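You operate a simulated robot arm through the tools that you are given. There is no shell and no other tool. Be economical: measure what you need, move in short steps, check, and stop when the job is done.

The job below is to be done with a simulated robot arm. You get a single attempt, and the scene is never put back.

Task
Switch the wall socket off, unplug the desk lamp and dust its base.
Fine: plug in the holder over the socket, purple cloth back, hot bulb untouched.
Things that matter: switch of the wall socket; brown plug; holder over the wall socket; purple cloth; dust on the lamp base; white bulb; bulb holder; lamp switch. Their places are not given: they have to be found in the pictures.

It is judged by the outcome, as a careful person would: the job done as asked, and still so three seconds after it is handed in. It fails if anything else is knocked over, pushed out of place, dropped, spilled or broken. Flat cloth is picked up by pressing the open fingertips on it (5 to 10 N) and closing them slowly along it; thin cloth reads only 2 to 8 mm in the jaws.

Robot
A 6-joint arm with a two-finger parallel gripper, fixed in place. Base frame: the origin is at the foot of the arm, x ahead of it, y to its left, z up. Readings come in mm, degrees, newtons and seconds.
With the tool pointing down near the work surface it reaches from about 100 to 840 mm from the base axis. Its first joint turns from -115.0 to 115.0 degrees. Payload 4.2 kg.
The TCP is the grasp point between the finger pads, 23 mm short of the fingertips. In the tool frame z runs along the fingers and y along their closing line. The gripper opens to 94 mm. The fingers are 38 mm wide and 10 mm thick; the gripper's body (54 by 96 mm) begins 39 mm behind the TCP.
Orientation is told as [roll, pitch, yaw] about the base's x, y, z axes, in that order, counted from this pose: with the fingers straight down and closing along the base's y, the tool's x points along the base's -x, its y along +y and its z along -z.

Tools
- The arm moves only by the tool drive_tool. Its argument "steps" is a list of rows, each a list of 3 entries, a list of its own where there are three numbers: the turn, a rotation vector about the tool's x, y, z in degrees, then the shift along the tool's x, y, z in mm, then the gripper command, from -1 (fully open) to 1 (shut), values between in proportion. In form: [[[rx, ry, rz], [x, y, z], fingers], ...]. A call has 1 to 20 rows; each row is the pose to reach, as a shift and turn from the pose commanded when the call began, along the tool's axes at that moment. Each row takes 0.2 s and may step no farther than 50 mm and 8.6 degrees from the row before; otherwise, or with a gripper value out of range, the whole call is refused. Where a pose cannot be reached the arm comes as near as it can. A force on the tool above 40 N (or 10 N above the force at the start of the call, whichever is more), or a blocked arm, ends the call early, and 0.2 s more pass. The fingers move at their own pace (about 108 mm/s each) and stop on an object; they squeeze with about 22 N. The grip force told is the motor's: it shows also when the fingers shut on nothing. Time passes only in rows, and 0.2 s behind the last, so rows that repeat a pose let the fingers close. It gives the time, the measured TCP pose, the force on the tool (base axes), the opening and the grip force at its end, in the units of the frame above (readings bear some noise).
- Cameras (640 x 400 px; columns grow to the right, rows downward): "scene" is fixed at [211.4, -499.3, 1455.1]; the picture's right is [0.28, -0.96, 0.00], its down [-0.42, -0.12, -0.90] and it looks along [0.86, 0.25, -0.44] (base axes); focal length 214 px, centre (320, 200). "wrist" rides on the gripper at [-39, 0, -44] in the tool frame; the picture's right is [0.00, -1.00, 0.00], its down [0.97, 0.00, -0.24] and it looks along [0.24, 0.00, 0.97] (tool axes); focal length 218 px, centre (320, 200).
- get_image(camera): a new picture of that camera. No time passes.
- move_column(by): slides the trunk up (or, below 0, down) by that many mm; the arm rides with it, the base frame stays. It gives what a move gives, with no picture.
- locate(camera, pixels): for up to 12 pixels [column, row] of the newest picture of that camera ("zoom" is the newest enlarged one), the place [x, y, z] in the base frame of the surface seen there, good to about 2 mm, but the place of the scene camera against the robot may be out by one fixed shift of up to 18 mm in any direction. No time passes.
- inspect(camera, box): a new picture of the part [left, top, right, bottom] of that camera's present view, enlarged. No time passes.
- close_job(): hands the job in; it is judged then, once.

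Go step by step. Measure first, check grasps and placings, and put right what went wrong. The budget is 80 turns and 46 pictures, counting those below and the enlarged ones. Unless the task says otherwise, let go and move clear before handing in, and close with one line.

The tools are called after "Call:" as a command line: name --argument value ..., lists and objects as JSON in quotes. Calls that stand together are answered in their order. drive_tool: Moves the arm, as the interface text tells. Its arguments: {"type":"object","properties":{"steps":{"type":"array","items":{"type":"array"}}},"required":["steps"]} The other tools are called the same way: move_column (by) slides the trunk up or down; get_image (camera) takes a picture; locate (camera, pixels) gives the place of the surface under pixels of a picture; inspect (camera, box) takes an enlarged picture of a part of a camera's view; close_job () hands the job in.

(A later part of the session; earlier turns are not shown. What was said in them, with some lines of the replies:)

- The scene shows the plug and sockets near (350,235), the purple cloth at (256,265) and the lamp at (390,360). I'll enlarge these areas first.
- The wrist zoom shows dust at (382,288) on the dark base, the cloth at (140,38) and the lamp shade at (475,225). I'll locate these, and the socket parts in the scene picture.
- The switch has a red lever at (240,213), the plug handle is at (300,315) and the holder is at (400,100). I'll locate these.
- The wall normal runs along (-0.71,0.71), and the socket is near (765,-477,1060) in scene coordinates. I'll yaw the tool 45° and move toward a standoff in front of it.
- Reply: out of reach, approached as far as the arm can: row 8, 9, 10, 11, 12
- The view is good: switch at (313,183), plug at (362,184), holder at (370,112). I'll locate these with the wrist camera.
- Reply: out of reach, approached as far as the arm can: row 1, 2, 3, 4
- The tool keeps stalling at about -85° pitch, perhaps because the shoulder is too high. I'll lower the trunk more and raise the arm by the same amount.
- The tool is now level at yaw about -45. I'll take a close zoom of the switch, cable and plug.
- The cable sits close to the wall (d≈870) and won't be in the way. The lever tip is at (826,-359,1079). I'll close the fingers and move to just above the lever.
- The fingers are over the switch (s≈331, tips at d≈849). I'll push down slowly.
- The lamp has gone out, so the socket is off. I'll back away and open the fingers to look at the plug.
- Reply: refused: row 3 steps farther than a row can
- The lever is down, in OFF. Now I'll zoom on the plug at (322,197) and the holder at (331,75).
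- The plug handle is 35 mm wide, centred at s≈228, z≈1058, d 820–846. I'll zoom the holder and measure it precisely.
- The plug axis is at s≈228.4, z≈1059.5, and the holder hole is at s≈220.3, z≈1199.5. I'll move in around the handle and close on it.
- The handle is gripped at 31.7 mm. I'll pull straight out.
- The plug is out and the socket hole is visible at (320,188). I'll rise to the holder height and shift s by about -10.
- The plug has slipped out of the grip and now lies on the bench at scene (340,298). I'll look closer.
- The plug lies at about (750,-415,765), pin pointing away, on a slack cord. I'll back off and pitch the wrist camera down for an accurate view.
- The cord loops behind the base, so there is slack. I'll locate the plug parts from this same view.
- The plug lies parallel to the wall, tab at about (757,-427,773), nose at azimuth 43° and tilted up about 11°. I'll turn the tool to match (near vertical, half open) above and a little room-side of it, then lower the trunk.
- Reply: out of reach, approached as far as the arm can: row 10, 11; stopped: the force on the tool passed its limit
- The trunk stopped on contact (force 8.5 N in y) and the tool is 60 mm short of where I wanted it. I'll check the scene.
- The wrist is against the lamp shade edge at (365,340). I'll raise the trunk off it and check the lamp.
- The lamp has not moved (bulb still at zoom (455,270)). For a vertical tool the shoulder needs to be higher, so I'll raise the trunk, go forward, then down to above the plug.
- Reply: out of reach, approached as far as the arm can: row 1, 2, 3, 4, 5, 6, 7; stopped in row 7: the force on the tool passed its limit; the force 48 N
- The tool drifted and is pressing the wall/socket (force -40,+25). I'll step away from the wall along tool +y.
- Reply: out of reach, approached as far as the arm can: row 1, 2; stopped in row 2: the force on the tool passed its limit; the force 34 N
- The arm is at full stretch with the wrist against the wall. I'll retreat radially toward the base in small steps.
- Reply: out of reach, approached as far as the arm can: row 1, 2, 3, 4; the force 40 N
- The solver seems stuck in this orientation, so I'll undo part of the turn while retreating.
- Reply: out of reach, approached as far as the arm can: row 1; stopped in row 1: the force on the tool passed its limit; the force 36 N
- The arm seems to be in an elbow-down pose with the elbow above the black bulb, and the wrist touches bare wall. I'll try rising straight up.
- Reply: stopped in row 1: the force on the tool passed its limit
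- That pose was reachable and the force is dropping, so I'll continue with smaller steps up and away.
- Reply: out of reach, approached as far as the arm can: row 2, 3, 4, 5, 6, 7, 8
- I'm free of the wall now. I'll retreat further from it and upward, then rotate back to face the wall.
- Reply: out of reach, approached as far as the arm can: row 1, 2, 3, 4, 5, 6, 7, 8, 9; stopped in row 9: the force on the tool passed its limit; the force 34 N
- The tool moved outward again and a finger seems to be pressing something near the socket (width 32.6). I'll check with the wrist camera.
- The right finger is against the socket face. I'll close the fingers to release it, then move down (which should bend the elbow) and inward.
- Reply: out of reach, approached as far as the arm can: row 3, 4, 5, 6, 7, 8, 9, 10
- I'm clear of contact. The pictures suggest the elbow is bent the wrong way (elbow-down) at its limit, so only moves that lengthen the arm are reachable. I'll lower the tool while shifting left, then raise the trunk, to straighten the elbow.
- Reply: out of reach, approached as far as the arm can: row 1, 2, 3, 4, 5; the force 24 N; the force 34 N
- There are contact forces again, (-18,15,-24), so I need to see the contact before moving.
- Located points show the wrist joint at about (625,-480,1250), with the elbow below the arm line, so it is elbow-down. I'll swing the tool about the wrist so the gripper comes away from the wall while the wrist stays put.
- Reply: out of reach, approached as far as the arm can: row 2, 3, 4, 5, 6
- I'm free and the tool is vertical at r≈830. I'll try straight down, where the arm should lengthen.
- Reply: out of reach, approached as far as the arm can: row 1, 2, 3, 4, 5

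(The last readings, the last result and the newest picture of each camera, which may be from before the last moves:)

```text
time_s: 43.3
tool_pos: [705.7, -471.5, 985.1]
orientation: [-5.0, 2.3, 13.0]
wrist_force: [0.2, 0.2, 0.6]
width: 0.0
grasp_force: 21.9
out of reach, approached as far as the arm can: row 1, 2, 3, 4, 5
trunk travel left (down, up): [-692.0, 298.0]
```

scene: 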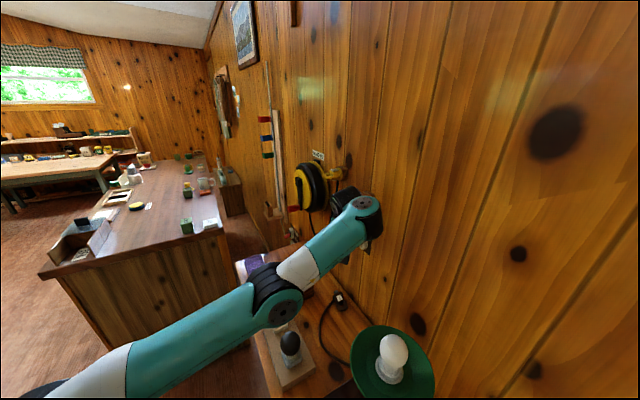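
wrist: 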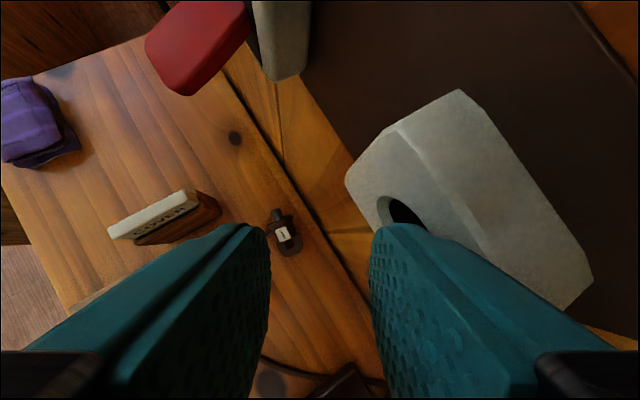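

Lowering slid the tool outward along a sphere, so I'll continue: down, trunk up, then down again, to cross below shoulder level.

Call:
drive_tool --steps '[[[0, 0, 0], [0, 2, 20], 1], [[0, 0, 0], [0, 4, 40], 1], [[0, 0, 0], [0, 6, 60], 1], [[0, 0, 0], [0, 8, 80], 1], [[0, 0, 0], [0, 10, 100], 1]]'

Call:
move_column --by 100

Call:
drive_tool --steps '[[[0, 0, 0], [0, 2, 20], 1], [[0, 0, 0], [0, 4, 40], 1], [[0, 0, 0], [0, 6, 60], 1], [[0, 0, 0], [0, 8, 80], 1], [[0, 0, 0], [0, 10, 100], 1]]'

```text
time_s: 44.5
tool_pos: [703.7, -464.9, 943.8]
orientation: [-2.8, 3.4, 12.9]
wrist_force: [0.6, 0.0, -0.8]
width: 0.1
grasp_force: 21.6
out of reach, approached as far as the arm can: row 2, 3, 4, 5
trunk travel left (down, up): [-692.0, 298.0]
```

```text
time_s: 45.9
tool_pos: [703.2, -466.1, 1044.5]
orientation: [-2.8, 3.5, 12.9]
wrist_force: [-0.5, -0.7, -0.3]
width: 0.0
grasp_force: 22.1
trunk travel left (down, up): [-792.0, 198.0]
```

```text
time_s: 47.1
tool_pos: [696.3, -458.7, 1011.3]
orientation: [-0.1, 5.1, 12.9]
wrist_force: [-0.6, -0.2, -0.2]
width: 0.0
grasp_force: 22.1
out of reach, approached as far as the arm can: row 1, 2, 3, 4, 5
trunk travel left (down, up): [-792.0, 198.0]
```

Call:
get_image --camera "scene"

```text
10 pictures are left
```

scene: 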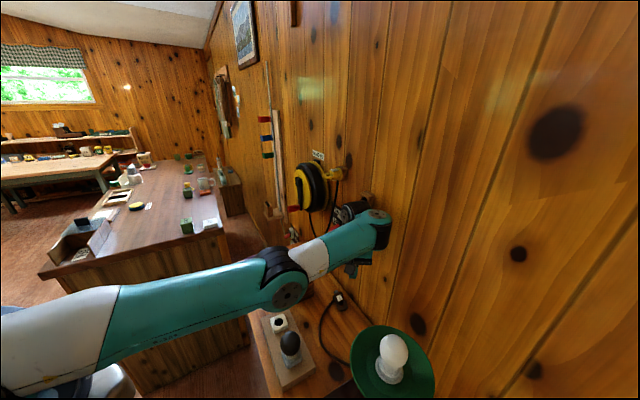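

Call:
locate --camera "scene" --pixels '[[288, 292], [375, 213], [200, 300], [60, 345], [20, 340], [325, 245], [350, 270], [345, 212]]'

```text
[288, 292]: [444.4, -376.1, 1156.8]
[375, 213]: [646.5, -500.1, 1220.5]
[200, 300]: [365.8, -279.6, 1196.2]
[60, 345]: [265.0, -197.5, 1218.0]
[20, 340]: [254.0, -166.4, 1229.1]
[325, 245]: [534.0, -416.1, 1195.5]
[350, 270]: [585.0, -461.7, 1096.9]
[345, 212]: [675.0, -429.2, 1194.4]
```

The geometry now reads clearly: elbow-down, with wrist joint 1 at its fold limit (tool to forearm about 100°). Pitching the tool up toward the wall should free it, so I'll do that while rising.

Call:
drive_tool --steps '[[[5.7, -5.6, 0], [4, 4, -20], 1], [[11.5, -11.1, 0], [8, 8, -40], 1], [[17.2, -16.7, 0], [12, 12, -60], 1], [[23, -22.3, 0], [17, 17, -80], 1], [[28.7, -27.8, 0], [22, 22, -105], 1], [[34.5, -33.4, 0], [27, 27, -130], 1], [[40.2, -39, 0], [32, 32, -155], 1], [[46, -44.5, 0], [37, 37, -180], 1]]'

```text
time_s: 48.9
tool_pos: [637.7, -514.9, 1455.5]
orientation: [-36.5, -30.6, 28.5]
wrist_force: [1.0, 0.0, 0.1]
width: 0.0
grasp_force: 21.9
out of reach, approached as far as the arm can: row 1, 2, 3, 4, 5, 6, 7, 8
trunk travel left (down, up): [-792.0, 198.0]
```

The tool is free and high at (638,-515,1455). I'll command a move inward and down to see whether the elbow now folds properly.

Call:
drive_tool --steps '[[[0, 0, 0], [18, 22, -8], 1], [[0, 0, 0], [36, 44, -16], 1], [[0, 0, 0], [54, 66, -24], 1], [[0, 0, 0], [72, 88, -32], 1], [[0, 0, 0], [90, 110, -40], 1], [[0, 0, 0], [108, 132, -48], 1], [[0, 0, 0], [126, 154, -55], 1], [[0, 0, 0], [144, 175, -62], 1]]'

```text
time_s: 50.7
tool_pos: [613.8, -549.1, 1436.8]
orientation: [-36.3, -30.6, 28.3]
wrist_force: [-0.5, -0.1, 0.3]
width: 0.3
grasp_force: 21.5
out of reach, approached as far as the arm can: row 1, 2, 3, 4, 5, 6, 7, 8
trunk travel left (down, up): [-792.0, 198.0]
```

The arm keeps swinging to the right to hold the yaw, so a wrist joint is at its limit from the yaw turn. I'll undo that yaw about the tool axis.

Call:
drive_tool --steps '[[[0, 0, 7.5], [0, 0, -5], 1], [[0, 0, 15], [0, 0, -10], 1], [[0, 0, 22.5], [0, 0, -15], 1], [[0, 0, 30], [0, 0, -20], 1], [[0, 0, 37.5], [0, 0, -25], 1], [[0, 0, 45], [0, 0, -30], 1]]'

```text
time_s: 52.1
tool_pos: [598.1, -547.4, 1454.8]
orientation: [0.0, -46.2, -27.2]
wrist_force: [0.2, -0.1, 0.1]
width: 0.0
grasp_force: 21.5
out of reach, approached as far as the arm can: row 6
trunk travel left (down, up): [-792.0, 198.0]
```

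The rows are reachable again. I'll move left and inward to an open spot.

Call:
drive_tool --steps '[[[0, 0, 0], [18, 21, -9], 1], [[0, 0, 0], [35, 42, -18], 1], [[0, 0, 0], [53, 62, -28], 1], [[0, 0, 0], [70, 83, -37], 1], [[0, 0, 0], [88, 104, -46], 1], [[0, 0, 0], [105, 125, -55], 1], [[0, 0, 0], [123, 145, -65], 1], [[0, 0, 0], [140, 166, -74], 1]]'

Call:
get_image --camera "scene"

```text
time_s: 53.9
tool_pos: [681.3, -422.1, 1492.6]
orientation: [0.1, -46.1, -27.0]
wrist_force: [-0.4, -1.7, -0.2]
width: 0.3
grasp_force: 22.1
out of reach, approached as far as the arm can: row 1, 2, 3, 4, 5, 6, 7, 8
trunk travel left (down, up): [-792.0, 198.0]
```

```text
9 pictures are left
```

scene: 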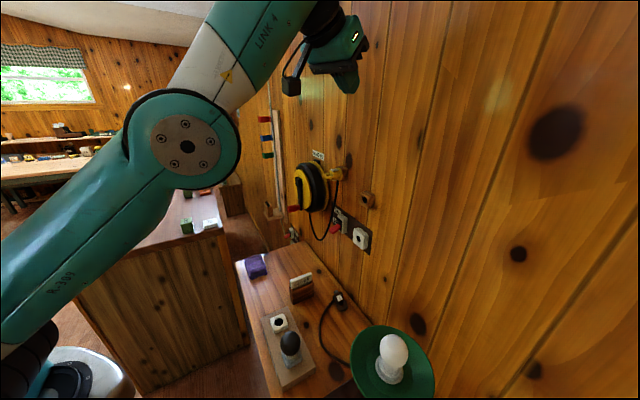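

The arm now points steeply up and is near straight. I'll pitch the tool up to horizontal with the TCP held, which relaxes the wrist limit and bends the elbow.

Call:
drive_tool --steps '[[[0, -7.3, 0], [0, 0, 0], 1], [[0, -14.6, 0], [0, 0, 0], 1], [[0, -22, 0], [0, 0, 0], 1], [[0, -29.3, 0], [0, 0, 0], 1], [[0, -36.6, 0], [0, 0, 0], 1], [[0, -44, 0], [0, 0, 0], 1]]'

Call:
move_column --by -200

```text
time_s: 55.3
tool_pos: [523.1, -444.9, 1669.0]
orientation: [3.3, -77.3, -25.3]
wrist_force: [2.1, 0.3, 0.1]
width: 0.0
grasp_force: 22.2
out of reach, approached as far as the arm can: row 1, 2, 3, 4, 5, 6
trunk travel left (down, up): [-792.0, 198.0]
```

```text
time_s: 57.4
tool_pos: [520.4, -444.8, 1469.1]
orientation: [3.7, -77.2, -25.7]
wrist_force: [-0.2, -0.3, 0.1]
width: 0.0
grasp_force: 22.2
trunk travel left (down, up): [-592.0, 398.0]
```

Now I'll command a long descent toward the known good starting pose; the large downward error should fold the elbow upward.

Call:
drive_tool --steps '[[[0, 0, 0], [37, 7, -1], 1], [[0, 0, 0], [75, 15, -2], 1], [[0, 0, 0], [112, 22, -3], 1], [[0, 0, 0], [150, 30, -4], 1], [[0, 0, 0], [187, 37, -5], 1], [[0, 0, 0], [224, 44, -6], 1], [[0, 0, 0], [262, 52, -7], 1], [[0, 0, 0], [299, 59, -7], 1], [[0, 0, 0], [299, 59, -7], 1], [[0, 0, 0], [299, 59, -7], 1]]'

Call:
get_image --camera "scene"

```text
time_s: 59.6
tool_pos: [512.6, -477.8, 1450.7]
orientation: [3.8, -76.8, -25.7]
wrist_force: [-0.1, 0.4, -0.1]
width: 0.2
grasp_force: 22.3
out of reach, approached as far as the arm can: row 1, 2, 3, 4, 5, 6, 7, 8, 9, 10
trunk travel left (down, up): [-592.0, 398.0]
```

```text
8 pictures are left
```

scene: 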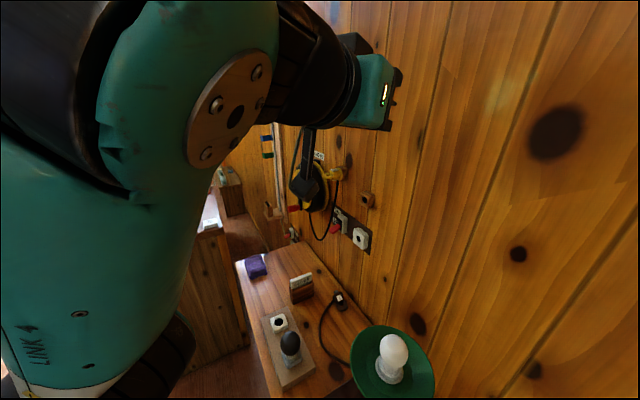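

The forearm is rising near vertical from a low elbow. I'll stretch the arm up and out to straighten it, then come straight down so it folds elbow-up.

Call:
drive_tool --steps '[[[0, 0, 0], [-34, 19, 9], 1], [[0, 0, 0], [-68, 38, 19], 1], [[0, 0, 0], [-103, 57, 28], 1], [[0, 0, 0], [-137, 75, 37], 1], [[0, 0, 0], [-171, 94, 47], 1], [[0, 0, 0], [-205, 113, 56], 1], [[0, 0, 0], [-240, 132, 66], 1], [[0, 0, 0], [-274, 151, 75], 1], [[0, 0, 0], [-310, 151, 75], 1], [[0, 0, 0], [-345, 151, 75], 1]]'

```text
time_s: 61.8
tool_pos: [650.6, -316.6, 1535.3]
orientation: [3.3, -77.2, -25.7]
wrist_force: [-1.3, -0.7, 1.0]
width: 0.0
grasp_force: 21.8
out of reach, approached as far as the arm can: row 1, 2, 3, 4, 5, 6, 7, 8, 9, 10
trunk travel left (down, up): [-592.0, 398.0]
```

The azimuth is now good at (651,-317,1535), probably straight. Now down.

Call:
drive_tool --steps '[[[0, 0, 0], [36, -1, 2], 1], [[0, 0, 0], [72, -2, 4], 1], [[0, 0, 0], [109, -2, 5], 1], [[0, 0, 0], [145, -3, 7], 1], [[0, 0, 0], [181, -4, 9], 1], [[0, 0, 0], [218, -5, 11], 1], [[0, 0, 0], [254, -6, 13], 1], [[0, 0, 0], [290, -6, 14], 1]]'

```text
time_s: 63.6
tool_pos: [605.1, -302.8, 1257.5]
orientation: [3.7, -77.2, -25.8]
wrist_force: [-0.8, 0.3, 0.2]
width: 0.0
grasp_force: 22.2
trunk travel left (down, up): [-592.0, 398.0]
```

All rows were reachable and the elbow is up again at (605,-303,1257). Now I'll go to a near-vertical tool (yaw 15°, slight radial tilt) above the room side of the plug. Closing on the tab should align it.

Call:
drive_tool --steps '[[[-1.99, 6.56, -3.38], [9, -4, 8], 0], [[-3.98, 13.1, -6.76], [18, -8, 15], 0], [[-5.97, 19.7, -10.1], [28, -12, 23], 0], [[-7.96, 26.2, -13.5], [37, -16, 30], 0], [[-9.95, 32.8, -16.9], [46, -20, 38], -0.06], [[-11.9, 39.4, -20.3], [55, -25, 46], -0.06], [[-13.9, 45.9, -23.7], [64, -29, 53], -0.06], [[-15.9, 52.5, -27], [74, -33, 61], -0.06], [[-17.9, 59, -30.4], [83, -37, 68], -0.06], [[-19.9, 65.6, -33.8], [92, -41, 76], -0.06]]'

Call:
move_column --by -80

```text
time_s: 65.8
tool_pos: [640.0, -359.9, 1151.4]
orientation: [-6.9, -6.9, 15.0]
wrist_force: [0.6, 0.0, 0.4]
width: 49.8
grasp_force: 0.2
trunk travel left (down, up): [-592.0, 398.0]
```

```text
time_s: 67.0
tool_pos: [640.1, -358.3, 1071.6]
orientation: [-7.0, -6.9, 14.9]
wrist_force: [1.0, 0.3, 0.7]
width: 49.9
grasp_force: 0.1
trunk travel left (down, up): [-512.0, 478.0]
```

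Call:
drive_tool --steps '[[[0, 0, 0], [-8, -9, 33], -0.06], [[0, 0, 0], [-16, -18, 66], -0.06], [[0, 0, 0], [-25, -27, 99], -0.06], [[0, 0, 0], [-33, -36, 132], -0.06], [[0, 0, 0], [-41, -45, 165], -0.06]]'

Call:
get_image --camera "wrist"

```text
time_s: 68.2
tool_pos: [716.2, -406.2, 917.8]
orientation: [-7.0, -7.0, 15.0]
wrist_force: [0.5, -0.6, 0.6]
width: 49.8
grasp_force: 0.2
trunk travel left (down, up): [-512.0, 478.0]
```

```text
7 pictures are left
```

wrist: 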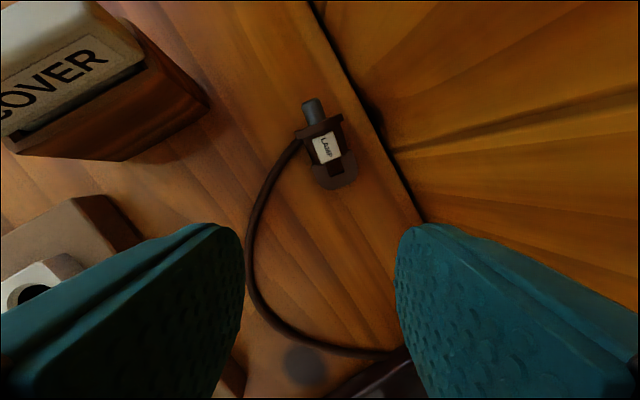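

Call:
locate --camera "wrist" --pixels '[[313, 110], [319, 130], [327, 150], [313, 172], [354, 162], [336, 185], [330, 187], [318, 183], [350, 180], [305, 135], [342, 120]]'

```text
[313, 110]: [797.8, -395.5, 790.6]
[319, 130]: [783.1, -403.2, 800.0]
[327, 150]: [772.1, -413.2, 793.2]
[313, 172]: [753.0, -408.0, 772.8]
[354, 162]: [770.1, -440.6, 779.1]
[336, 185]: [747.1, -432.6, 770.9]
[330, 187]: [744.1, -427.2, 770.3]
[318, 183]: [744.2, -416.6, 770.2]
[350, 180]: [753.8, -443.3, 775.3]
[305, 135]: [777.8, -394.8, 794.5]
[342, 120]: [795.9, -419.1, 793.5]
```

The plug is well measured: tab centre about (756,-427,772), axis azimuth 35°. I'll turn 12° more, descend over the tab and close slowly.

Call:
drive_tool --steps '[[[0, 0, -6], [-5, -4, 30], -0.06], [[0, 0, -12], [-10, -8, 60], -0.06], [[0, 0, -12], [-13, -10, 90], -0.06], [[0, 0, -12], [-15, -12, 115], -0.06], [[0, 0, -12], [-15, -12, 125], -0.06], [[0, 0, -12], [-15, -12, 130], -0.06], [[0, 0, -12], [-15, -12, 131], 0.1], [[0, 0, -12], [-15, -12, 131], 0.2], [[0, 0, -12], [-15, -12, 131], 0.4], [[0, 0, -12], [-15, -12, 131], 1], [[0, 0, -12], [-15, -12, 131], 1]]'

```text
time_s: 70.6
tool_pos: [751.7, -425.9, 793.4]
orientation: [-8.3, -5.4, 26.9]
wrist_force: [0.2, -0.1, 1.0]
width: 31.4
grasp_force: 21.8
trunk travel left (down, up): [-512.0, 478.0]
```

The tab is gripped at 31.4 mm. I'll lift 30 mm, turn it so the nose faces the wall, and check.

Call:
drive_tool --steps '[[[0, 0, 0], [0, 0, -8], 1], [[0, 0, 0], [0, 0, -16], 1], [[0, 0, 0], [0, 2, -24], 1], [[0, 0, 0], [5, 6, -30], 1], [[0, 0, 6], [10, 12, -30], 1], [[0, 0, 13], [14, 18, -30], 1], [[0, 0, 20], [18, 24, -30], 1], [[0, 0, 27], [20, 28, -30], 1], [[0, 0, 34], [20, 30, -30], 1], [[0, 0, 41], [20, 30, -30], 1], [[0, 0, 48], [20, 30, -30], 1], [[0, 0, 55], [20, 30, -30], 1], [[0, 0, 61], [20, 30, -30], 1], [[0, 0, 67], [20, 30, -30], 1]]'

Call:
get_image --camera "wrist"

```text
time_s: 73.6
tool_pos: [716.1, -405.7, 816.1]
orientation: [1.8, -9.8, -40.8]
wrist_force: [-0.5, -0.1, -1.2]
width: 31.7
grasp_force: 22.0
trunk travel left (down, up): [-512.0, 478.0]
```

```text
6 pictures are left
```

wrist: 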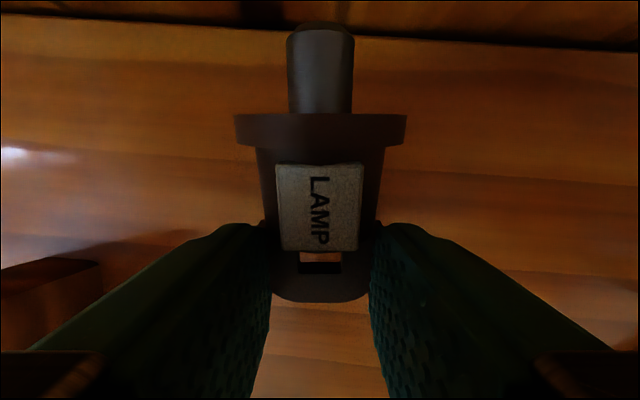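

The plug is held neatly and aligned with the tool. I'll measure its axis to learn its tilt.

Call:
locate --camera "wrist" --pixels '[[320, 30], [320, 60], [320, 95], [320, 120], [320, 172], [320, 245], [320, 280], [320, 296], [296, 80], [345, 80], [238, 130], [403, 130]]'

```text
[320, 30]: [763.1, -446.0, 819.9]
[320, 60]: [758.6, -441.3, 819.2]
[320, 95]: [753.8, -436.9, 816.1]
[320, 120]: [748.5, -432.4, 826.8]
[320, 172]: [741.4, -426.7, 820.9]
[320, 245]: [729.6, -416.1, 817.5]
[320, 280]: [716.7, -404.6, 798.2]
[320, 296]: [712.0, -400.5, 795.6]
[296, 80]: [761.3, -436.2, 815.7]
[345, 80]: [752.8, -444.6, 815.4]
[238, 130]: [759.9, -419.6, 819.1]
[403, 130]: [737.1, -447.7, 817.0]
```

The nose is about 14° up, so at this grip the holder pose would be out of reach. I'll set the plug down here and regrasp with the tool pitched outward.

Call:
drive_tool --steps '[[[0, 0, 0], [0, 0, 8], 1], [[0, 0, 0], [0, 0, 15], 1], [[0, 0, 0], [0, 0, 20], 1], [[0, 0, 0], [0, 0, 22.5], 1], [[0, 0, 0], [0, 0, 24], 1], [[0, 0, 0], [0, 0, 24], 1]]'

```text
time_s: 75.0
tool_pos: [718.6, -407.2, 792.8]
orientation: [1.8, -9.7, -40.7]
wrist_force: [0.6, 0.4, -0.3]
width: 31.4
grasp_force: 21.8
trunk travel left (down, up): [-512.0, 478.0]
```

There is no contact yet, so I'll lower 4 mm more, release, rotate the open fingers in place to pitch -35°, and close again.

Call:
drive_tool --steps '[[[0, 0, 0], [0, 0, 2], 1], [[0, 0, 0], [0, 0, 4], 1], [[0, 0, 0], [0, 0, 4.5], 0.3], [[0, 0, 0], [0, 0, 4.5], 0.1], [[0, 0, 0], [0, 0, 4], -0.06], [[0, 0, 0], [0, 0, 2], -0.06], [[0, -8.4, 0], [0, 0, 1.5], -0.06], [[0, -16.8, 0], [0, 0, 1.5], -0.06], [[0, -25.2, 0], [0, 0, 1.5], -0.06], [[0, -25.2, 0], [0, 0, 1.5], -0.06]]'

Call:
get_image --camera "wrist"

```text
time_s: 77.2
tool_pos: [720.2, -407.8, 793.0]
orientation: [2.2, -35.0, -41.6]
wrist_force: [-1.3, 0.4, 2.1]
width: 49.8
grasp_force: 0.1
trunk travel left (down, up): [-512.0, 478.0]
```

```text
5 pictures are left
```

wrist: 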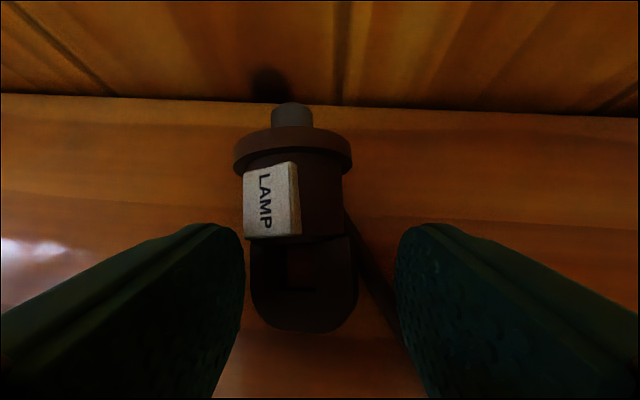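

The plug has rolled somewhat after release. I'll locate the tab edges.

Call:
locate --camera "wrist" --pixels '[[254, 265], [352, 265], [256, 310], [350, 310], [305, 325], [290, 110], [292, 145], [268, 200], [320, 200], [238, 155], [350, 155]]'

```text
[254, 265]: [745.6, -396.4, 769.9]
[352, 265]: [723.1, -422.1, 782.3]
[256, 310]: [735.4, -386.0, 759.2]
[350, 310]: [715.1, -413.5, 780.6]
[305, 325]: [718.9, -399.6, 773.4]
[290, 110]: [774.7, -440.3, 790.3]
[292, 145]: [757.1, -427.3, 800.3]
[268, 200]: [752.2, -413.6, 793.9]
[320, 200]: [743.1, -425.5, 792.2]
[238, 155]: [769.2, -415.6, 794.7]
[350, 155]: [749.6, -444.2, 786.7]
```

The tab is rolled about 20° and sits 7 mm to the left. I'll tilt the fingers 8° to match, shift left, and close slowly.

Call:
drive_tool --steps '[[[3.6, 0, -1.6], [-2, 5, -4], -0.06], [[7.3, 0, -3.3], [-1.4, 9.8, -3], -0.06], [[7.3, 0, -3.3], [-1.4, 9.8, -2], 0.06], [[7.3, 0, -3.3], [-1.4, 9.8, -2], 0.15], [[7.3, 0, -3.3], [-1.4, 9.8, -2], 0.22], [[7.3, 0, -3.3], [-1.4, 9.8, -2], 0.3], [[7.3, 0, -3.3], [-1.4, 9.8, -2], 0.4], [[7.3, 0, -3.3], [-1.4, 9.8, -2], 1], [[7.3, 0, -3.3], [-1.4, 9.8, -2], 1]]'

```text
time_s: 79.2
tool_pos: [725.9, -400.1, 793.5]
orientation: [-7.4, -34.7, -37.7]
wrist_force: [0.0, 0.2, -0.2]
width: 33.7
grasp_force: 22.2
trunk travel left (down, up): [-512.0, 478.0]
```

It's gripped at 33.7 mm. I'll lift a little, back away from the wall, and check the hold.

Call:
drive_tool --steps '[[[0, 0, 0], [-4, 1, -6], 1], [[0, 0, 0], [-8, 1, -13], 1], [[0, 0, 0], [-13, 2, -20], 1], [[0, 0, 0], [-18, 3, -28], 1], [[0, 0, 0], [-15, 3, -36], 1], [[0, 0, 0], [-10, 3, -46], 1], [[0, 0, 0], [-4, 3, -56], 1]]'

Call:
get_image --camera "wrist"

```text
time_s: 80.8
tool_pos: [710.0, -374.3, 842.8]
orientation: [-7.4, -34.7, -37.5]
wrist_force: [0.3, -0.2, 0.5]
width: 33.2
grasp_force: 22.4
trunk travel left (down, up): [-512.0, 478.0]
```

```text
4 pictures are left
```

wrist: 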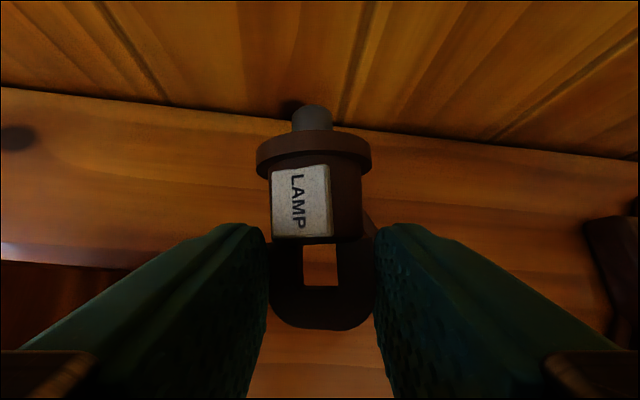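

Call:
locate --camera "wrist" --pixels '[[312, 110], [312, 126], [314, 134], [272, 160], [364, 158], [274, 200], [328, 200], [300, 165], [303, 234], [290, 300], [352, 300], [320, 326]]'

```text
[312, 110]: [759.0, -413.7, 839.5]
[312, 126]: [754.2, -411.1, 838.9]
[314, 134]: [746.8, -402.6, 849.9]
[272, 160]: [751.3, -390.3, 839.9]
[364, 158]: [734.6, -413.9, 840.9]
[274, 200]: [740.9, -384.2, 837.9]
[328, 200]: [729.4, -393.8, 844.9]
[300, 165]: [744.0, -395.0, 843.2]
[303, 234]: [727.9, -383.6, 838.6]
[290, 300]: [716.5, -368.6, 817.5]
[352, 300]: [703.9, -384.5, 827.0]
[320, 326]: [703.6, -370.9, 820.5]
```

The plug is held with nose azimuth -37°, 12° up and 25° roll. I'll rotate it level and facing the wall while backing off, then raise the trunk by 380.

Call:
drive_tool --steps '[[[-2.7, 3.2, 3.2], [2, 0, -6], 1], [[-5.4, 6.3, 6.4], [4, 0, -12], 1], [[-8, 9.5, 9.5], [6, 0, -18], 1], [[-10.7, 12.6, 12.7], [8, 0, -22], 1], [[-10.7, 12.6, 12.7], [8, 0, -22], 1]]'

Call:
move_column --by 200

Call:
move_column --by 170

```text
time_s: 82.0
tool_pos: [696.2, -359.1, 855.2]
orientation: [10.2, -21.7, -51.7]
wrist_force: [-0.4, 0.0, -1.2]
width: 33.2
grasp_force: 22.0
trunk travel left (down, up): [-512.0, 478.0]
```

```text
time_s: 84.2
tool_pos: [696.1, -360.6, 1056.0]
orientation: [10.1, -21.9, -51.7]
wrist_force: [-0.2, -0.6, -1.1]
width: 33.5
grasp_force: 21.9
trunk travel left (down, up): [-712.0, 278.0]
```

```text
time_s: 86.1
tool_pos: [697.2, -359.6, 1224.9]
orientation: [10.1, -21.8, -51.6]
wrist_force: [-0.3, 0.4, -0.9]
width: 33.4
grasp_force: 22.1
trunk travel left (down, up): [-882.0, 108.0]
```

It's still held, with no cord pull. I'll move to the pre-insert point, tip about 19 mm short of the hole, and look.

Call:
drive_tool --steps '[[[0, 0, 0], [-16, -7, 6], 1], [[0, 0, 0], [-33, -14, 12], 1], [[0, 0, 0], [-45, -19, 17], 1], [[0, 0, 0], [-49.7, -21.1, 18.6], 1], [[0, 0, 0], [-49.7, -21.1, 18.6], 1]]'

Call:
get_image --camera "wrist"

```text
time_s: 87.3
tool_pos: [716.1, -413.4, 1224.1]
orientation: [10.1, -21.8, -51.6]
wrist_force: [0.3, -0.5, -0.6]
width: 33.1
grasp_force: 22.1
trunk travel left (down, up): [-882.0, 108.0]
```

```text
3 pictures are left
```

wrist: 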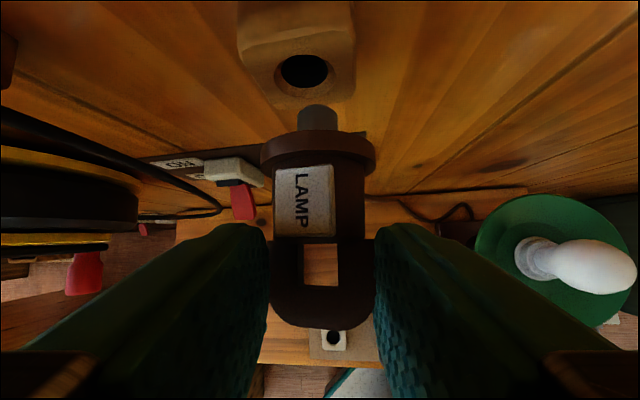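

Call:
locate --camera "wrist" --pixels '[[317, 108], [317, 126], [303, 118], [331, 118], [278, 76], [331, 76], [305, 98], [266, 155], [372, 158], [300, 165], [303, 234], [320, 320]]'

```text
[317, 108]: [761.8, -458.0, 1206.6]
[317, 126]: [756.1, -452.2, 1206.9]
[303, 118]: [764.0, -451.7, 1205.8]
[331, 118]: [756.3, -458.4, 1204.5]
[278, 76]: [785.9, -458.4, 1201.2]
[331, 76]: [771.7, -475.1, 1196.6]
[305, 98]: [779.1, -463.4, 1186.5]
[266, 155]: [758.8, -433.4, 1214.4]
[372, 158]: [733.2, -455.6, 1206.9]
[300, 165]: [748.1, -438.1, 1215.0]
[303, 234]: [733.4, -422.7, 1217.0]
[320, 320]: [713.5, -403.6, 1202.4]
```

The pin axis is at s≈215 against the hole's 220.4, yawed about 2.5° and nose-down 3°. I'll correct these and push in gradually.

Call:
drive_tool --steps '[[[-1.25, -2.5, -2.7], [1.4, 2.1, 3], 1], [[-1.25, -2.5, -2.7], [1.4, 2.1, 3], 1], [[-1.25, -2.5, -2.7], [-6, 2.5, 6], 1], [[-1.25, -2.5, -2.7], [-12.4, 2.8, 8.7], 1], [[-1.25, -2.5, -2.7], [-18.9, 3.2, 11.4], 1], [[-1.25, -2.5, -2.7], [-24.4, 3.4, 13.7], 1], [[-1.25, -2.5, -2.7], [-29.1, 3.7, 15.6], 1], [[-1.25, -2.5, -2.7], [-32.8, 3.9, 17.2], 1], [[-1.25, -2.5, -2.7], [-35.5, 4, 18.3], 1], [[-1.25, -2.5, -2.7], [-37.4, 4, 19.1], 1]]'

```text
time_s: 89.5
tool_pos: [746.1, -440.3, 1220.0]
orientation: [10.3, -24.6, -49.1]
wrist_force: [-13.6, 14.4, -1.6]
width: 33.3
grasp_force: 21.8
trunk travel left (down, up): [-882.0, 108.0]
```

The pin is in about 25 mm with 20 N of seating force. I'll release and retreat up and away, then check.

Call:
drive_tool --steps '[[[0, 0, 0], [0, 0, 0], 0.2], [[0, 0, 0], [0, 0, 0], -0.1], [[0, 0, 0], [0, 0, 0], -0.3], [[0, 0, 0], [3, 0, -20], -0.3], [[0, 0, 0], [10, 0, -45], -0.3], [[0, 0, 0], [30, 0, -75], -0.3], [[0, 0, 0], [60, 0, -105], -0.3], [[0, 0, 0], [95, 0, -130], -0.3]]'

Call:
inspect --camera "scene" --box '[220, 150, 440, 400]'

```text
time_s: 91.3
tool_pos: [641.7, -349.2, 1298.1]
orientation: [10.5, -24.7, -49.3]
wrist_force: [0.7, -0.2, -0.6]
width: 61.3
grasp_force: 0.1
trunk travel left (down, up): [-882.0, 108.0]
```

```text
1.60 times, centred on (330, 275) of scene
```

zoom: 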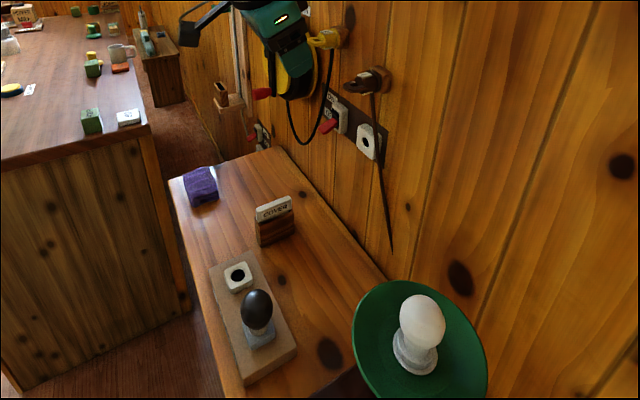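

The plug sits in the holder with its cord hanging, and the lamp, cover block and bulbs are in place. Now I'll move over toward the cloth at (835,-20) and lower the trunk.

Call:
drive_tool --steps '[[[-1.1, 1.1, -5.6], [20, 36, -3], -0.3], [[-2.2, 2.1, -11.2], [40, 73, -5], -0.3], [[-3.3, 3.2, -16.8], [61, 109, -8], -0.3], [[-4.4, 4.3, -22.5], [81, 145, -11], -0.3], [[-5.5, 5.3, -28.1], [101, 182, -14], -0.3], [[-6.6, 6.4, -33.7], [121, 218, -16], -0.3], [[-7.7, 7.4, -39.3], [142, 255, -19], -0.3], [[-8.8, 8.5, -44.9], [162, 291, -22], -0.3]]'

Call:
move_column --by -340

Call:
get_image --camera "wrist"

```text
time_s: 93.1
tool_pos: [735.5, -30.0, 1298.3]
orientation: [-0.2, -19.9, 0.2]
wrist_force: [-2.1, -0.5, 0.8]
width: 60.9
grasp_force: 0.1
trunk travel left (down, up): [-882.0, 108.0]
```

```text
time_s: 96.4
tool_pos: [736.4, -30.4, 958.4]
orientation: [-0.2, -20.0, 0.1]
wrist_force: [0.0, 0.8, -0.5]
width: 61.2
grasp_force: 0.1
trunk travel left (down, up): [-542.0, 448.0]
```

```text
1 pictures are left
```

wrist: 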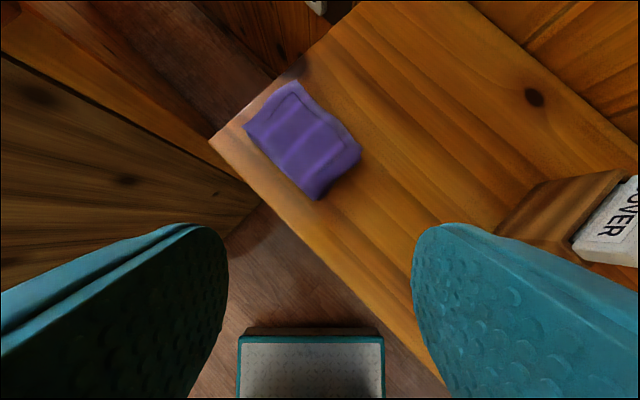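

The cloth is seen at (245–362, 82–198) by the bench edge. I'll locate it thoroughly.

Call:
locate --camera "wrist" --pixels '[[296, 86], [356, 152], [318, 188], [250, 127], [303, 138], [340, 160], [270, 112], [325, 165], [290, 120], [320, 202], [368, 158], [310, 240]]'

```text
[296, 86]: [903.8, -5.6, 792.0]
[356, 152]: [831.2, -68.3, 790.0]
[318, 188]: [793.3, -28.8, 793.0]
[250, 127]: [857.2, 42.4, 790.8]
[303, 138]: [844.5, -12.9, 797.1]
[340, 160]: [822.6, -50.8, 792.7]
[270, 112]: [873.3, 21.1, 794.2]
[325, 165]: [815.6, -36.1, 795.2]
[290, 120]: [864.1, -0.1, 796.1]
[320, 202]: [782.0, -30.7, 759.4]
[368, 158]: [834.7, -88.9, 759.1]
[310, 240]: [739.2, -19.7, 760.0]
```

The cloth is a folded pad, about 96×55×33 mm, long axis at azimuth ~44°. I'll go above a grip point at (838,-26), yaw 44°, fingers open.

Call:
drive_tool --steps '[[[-1.5, 2.5, -7.2], [-10, 0.6, 21], -1], [[-3.1, 5.1, -14.4], [-20, 1.1, 42], -1], [[-4.6, 7.6, -21.6], [-30, 1.7, 63], -1], [[-6.1, 10.1, -28.8], [-41, 2.3, 85], -1], [[-7.7, 12.7, -36], [-51, 2.8, 106], -1], [[-9.2, 15.2, -43.2], [-60.9, 3.4, 127], -1], [[-9.2, 15.2, -43.2], [-60.9, 3.4, 127], -1]]'

```text
time_s: 98.0
tool_pos: [836.1, -28.4, 861.2]
orientation: [0.0, -4.0, 44.2]
wrist_force: [-0.1, 0.3, -0.3]
width: 94.1
grasp_force: 0.0
trunk travel left (down, up): [-542.0, 448.0]
5 turns are left
```

The tool is in place above the cloth, with few turns left. In one call I'll lower, close slowly, lift and carry the cloth inward and up, clear of the black bulb.

Call:
drive_tool --steps '[[[0, 0, 0], [0.7, 0.4, 21], -1], [[0, 0, 0], [1.5, 0.8, 43], -1], [[0, 0, 0], [2.2, 1.1, 60], -1], [[0, 0, 0], [2.2, 1.1, 64.2], -0.5], [[0, 0, 0], [2.2, 1.1, 64.2], -0.2], [[0, 0, 0], [2.2, 1.1, 64.2], 0], [[0, 0, 0], [2.2, 1.1, 64.2], 0.3], [[0, 0, 0], [2.2, 1.1, 64.2], 0.6], [[0, 0, 0], [2.2, 1.1, 64.2], 1], [[0, 0, 0], [2.2, 1.1, 64.2], 1], [[0, 0, 0], [2.2, 1.1, 64.2], 1], [[0, 0, 0], [-0.6, 1.1, 24.3], 1], [[0, 0, 0], [-2.9, 1.1, -8.6], 1], [[0, 0, 6.7], [28.4, 2.7, -36.1], 1], [[0, 0, 13.4], [65.1, 2.1, -58.7], 1], [[0, 0, 20.1], [102.9, 2.3, -76.4], 1], [[0, 0, 26.8], [141.9, 2.4, -94.1], 1], [[0, 0, 33.5], [181.3, 2.6, -110], 1], [[0, 0, 40.2], [222, 2.7, -124.9], 1], [[0, 0, 47], [263.7, 2.8, -127.8], 1]]'

```text
time_s: 102.2
tool_pos: [639.5, -213.9, 967.4]
orientation: [2.8, -2.7, -3.0]
wrist_force: [0.7, 1.1, -1.2]
width: 70.6
grasp_force: 21.7
trunk travel left (down, up): [-542.0, 448.0]
4 turns are left
```

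The cloth is held (70.6 mm opening, 21.7 N grip). I'll carry it high past the black bulb to the lamp base, press gently and make several strokes over the dust.

Call:
drive_tool --steps '[[[0, 0, 0], [29.6, -30.9, -2.9], 1], [[0, 0, 0], [59.2, -61.8, -5.8], 1], [[0, 0, 0], [88.8, -92.7, -8.7], 1], [[0, 0, 0], [118.4, -123.6, -11.6], 1], [[0, 0, 0], [148, -154.5, -14.5], 1], [[0, 0, 0], [177.6, -185.4, -17.4], 1], [[0, 0, 0], [207.2, -216.3, -20.3], 1], [[0, 0, 0], [209.5, -218.7, 28.2], 1], [[0, 0, 0], [211.6, -220.9, 73.5], 1], [[0, 0, 0], [213.3, -222.6, 108.4], 1], [[0, 0, 0], [214.1, -223.5, 126.4], 1], [[0, 0, 0], [214.4, -223.8, 134], 1], [[0, 0, 0], [239.5, -251.6, 131.5], 1], [[0, 0, 0], [264.5, -279.3, 129], 1], [[0, 0, 0], [228.4, -261.6, 131.5], 1], [[0, 0, 0], [203.3, -233.8, 134], 1], [[0, 0, 0], [248.4, -243.6, 131.5], 1], [[0, 0, 0], [273.4, -271.3, 129], 1], [[0, 0, 0], [239.5, -251.6, 131.5], 1], [[0, 0, 0], [214.4, -223.8, 134], 1]]'

Call:
inspect --camera "wrist" --box '[100, 0, 540, 400]'

```text
time_s: 106.4
tool_pos: [420.7, -422.1, 813.4]
orientation: [2.6, -2.8, -3.1]
wrist_force: [-8.6, -9.9, 29.9]
width: 71.3
grasp_force: 22.2
trunk travel left (down, up): [-542.0, 448.0]
```

```text
1.00 times, centred on (320, 200) of wrist
3 turns are left
```

zoom: 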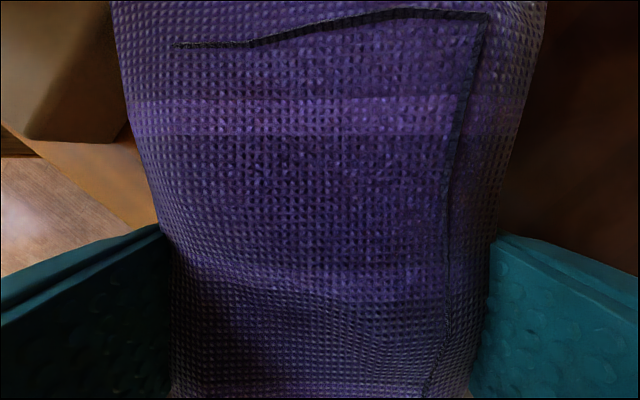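

The cloth was pressed and dragged over the dust (30 N down), and it is still held. One lighter stroke, then I'll lift and carry it back along the same path.

Call:
drive_tool --steps '[[[0, 0, 0], [25, -27.7, -5], 1], [[0, 0, 0], [50, -55.4, -7.6], 1], [[0, 0, 0], [25, -27.7, -5], 1], [[0, 0, 0], [0, 0, -2.5], 1], [[0, 0, 0], [-1.9, 2, -39.9], 1], [[0, 0, 0], [-4, 4.2, -84.8], 1], [[0, 0, 0], [-6.1, 6.4, -129.7], 1], [[0, 0, 0], [-7.3, 7.6, -154.6], 1], [[0, 0, 0], [-36.9, 38.6, -151.7], 1], [[0, 0, 0], [-66.5, 69.6, -148.8], 1], [[0, 0, 0], [-96.1, 100.6, -145.9], 1], [[0, 0, 0], [-125.7, 131.6, -143], 1], [[0, 0, 0], [-155.3, 162.6, -140.1], 1], [[0, 0, 0], [-184.9, 193.6, -137.2], 1], [[0, 0, 0], [-214.5, 224.6, -134.3], 1], [[0, 0, -6.7], [-242.5, 253.4, -132.5], 1], [[0, 0, -13.4], [-270.4, 283.3, -117.7], 1], [[0, 0, -20.1], [-297.3, 312.1, -102], 1], [[0, 0, -26.8], [-324.1, 340.7, -84.3], 1], [[0, 0, -33.5], [-349.8, 368.2, -66.8], 1]]'

```text
time_s: 110.6
tool_pos: [787.1, -74.7, 916.9]
orientation: [0.9, -3.8, 30.6]
wrist_force: [-0.4, -0.2, -0.5]
width: 70.7
grasp_force: 22.0
trunk travel left (down, up): [-542.0, 448.0]
2 turns are left
```

It's back near the cloth's place, still held. Now I'll lower it at its original spot, release slowly and retreat.

Call:
drive_tool --steps '[[[0, 0, -6.7], [-33.6, 9.9, 24.5], 1], [[0, 0, -13.5], [-64.6, 15.7, 51.7], 1], [[0, 0, -13.5], [-62.5, 15.2, 83.6], 1], [[0, 0, -13.5], [-60.8, 14.7, 109.5], 1], [[0, 0, -13.5], [-60, 14.6, 120.5], 1], [[0, 0, -13.5], [-59.8, 14.5, 123.5], 1], [[0, 0, -13.5], [-59.8, 14.5, 123.5], 1], [[0, 0, -13.5], [-59.8, 14.5, 123.5], -0.6], [[0, 0, -13.5], [-59.8, 14.5, 123.5], -0.8], [[0, 0, -13.5], [-59.8, 14.5, 123.5], -1], [[0, 0, -13.5], [-59.8, 14.5, 123.5], -1], [[0, 0, -13.5], [-60.8, 14.8, 108], -1], [[0, 0, -13.5], [-62, 15.1, 85], -1], [[0, 0, -13.5], [-64.3, 15.6, 50], -1], [[0, 0, -13.5], [-66.9, 16.3, 16.7], -1], [[0, 0, -13.5], [-33.2, 9.7, -10.7], -1], [[0, 0, -13.5], [-0.5, 1.5, -33], -1]]'

```text
time_s: 114.2
tool_pos: [784.2, -73.0, 950.2]
orientation: [0.1, -3.7, 44.1]
wrist_force: [0.4, 0.0, -0.7]
width: 93.9
grasp_force: 0.1
trunk travel left (down, up): [-542.0, 448.0]
1 turns are left
```

The fingers read fully open (93.9 mm) with no load and the arm is clear, so the cloth should be back at its spot; I have no pictures left to confirm that or that the dust is gone. The socket is off and the plug is in the holder, though it slipped onto the bench once on the way, and the arm also touched something near the lamp and the socket, without visible change afterwards. I'm handing in.

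Call:
close_job

```text
The job is handed in.
```

I handed the job in with the socket off, the plug in the holder over it, the lamp base wiped and the cloth put back. I had no pictures left to check that the dust is gone, where the cloth lies, or that the lamp stayed put under the 30 N wiping. The plug slipped onto the bench once on the way. The arm also touched the wall and socket, and once something I couldn't identify near the lamp, so I can't rule out the bulb.
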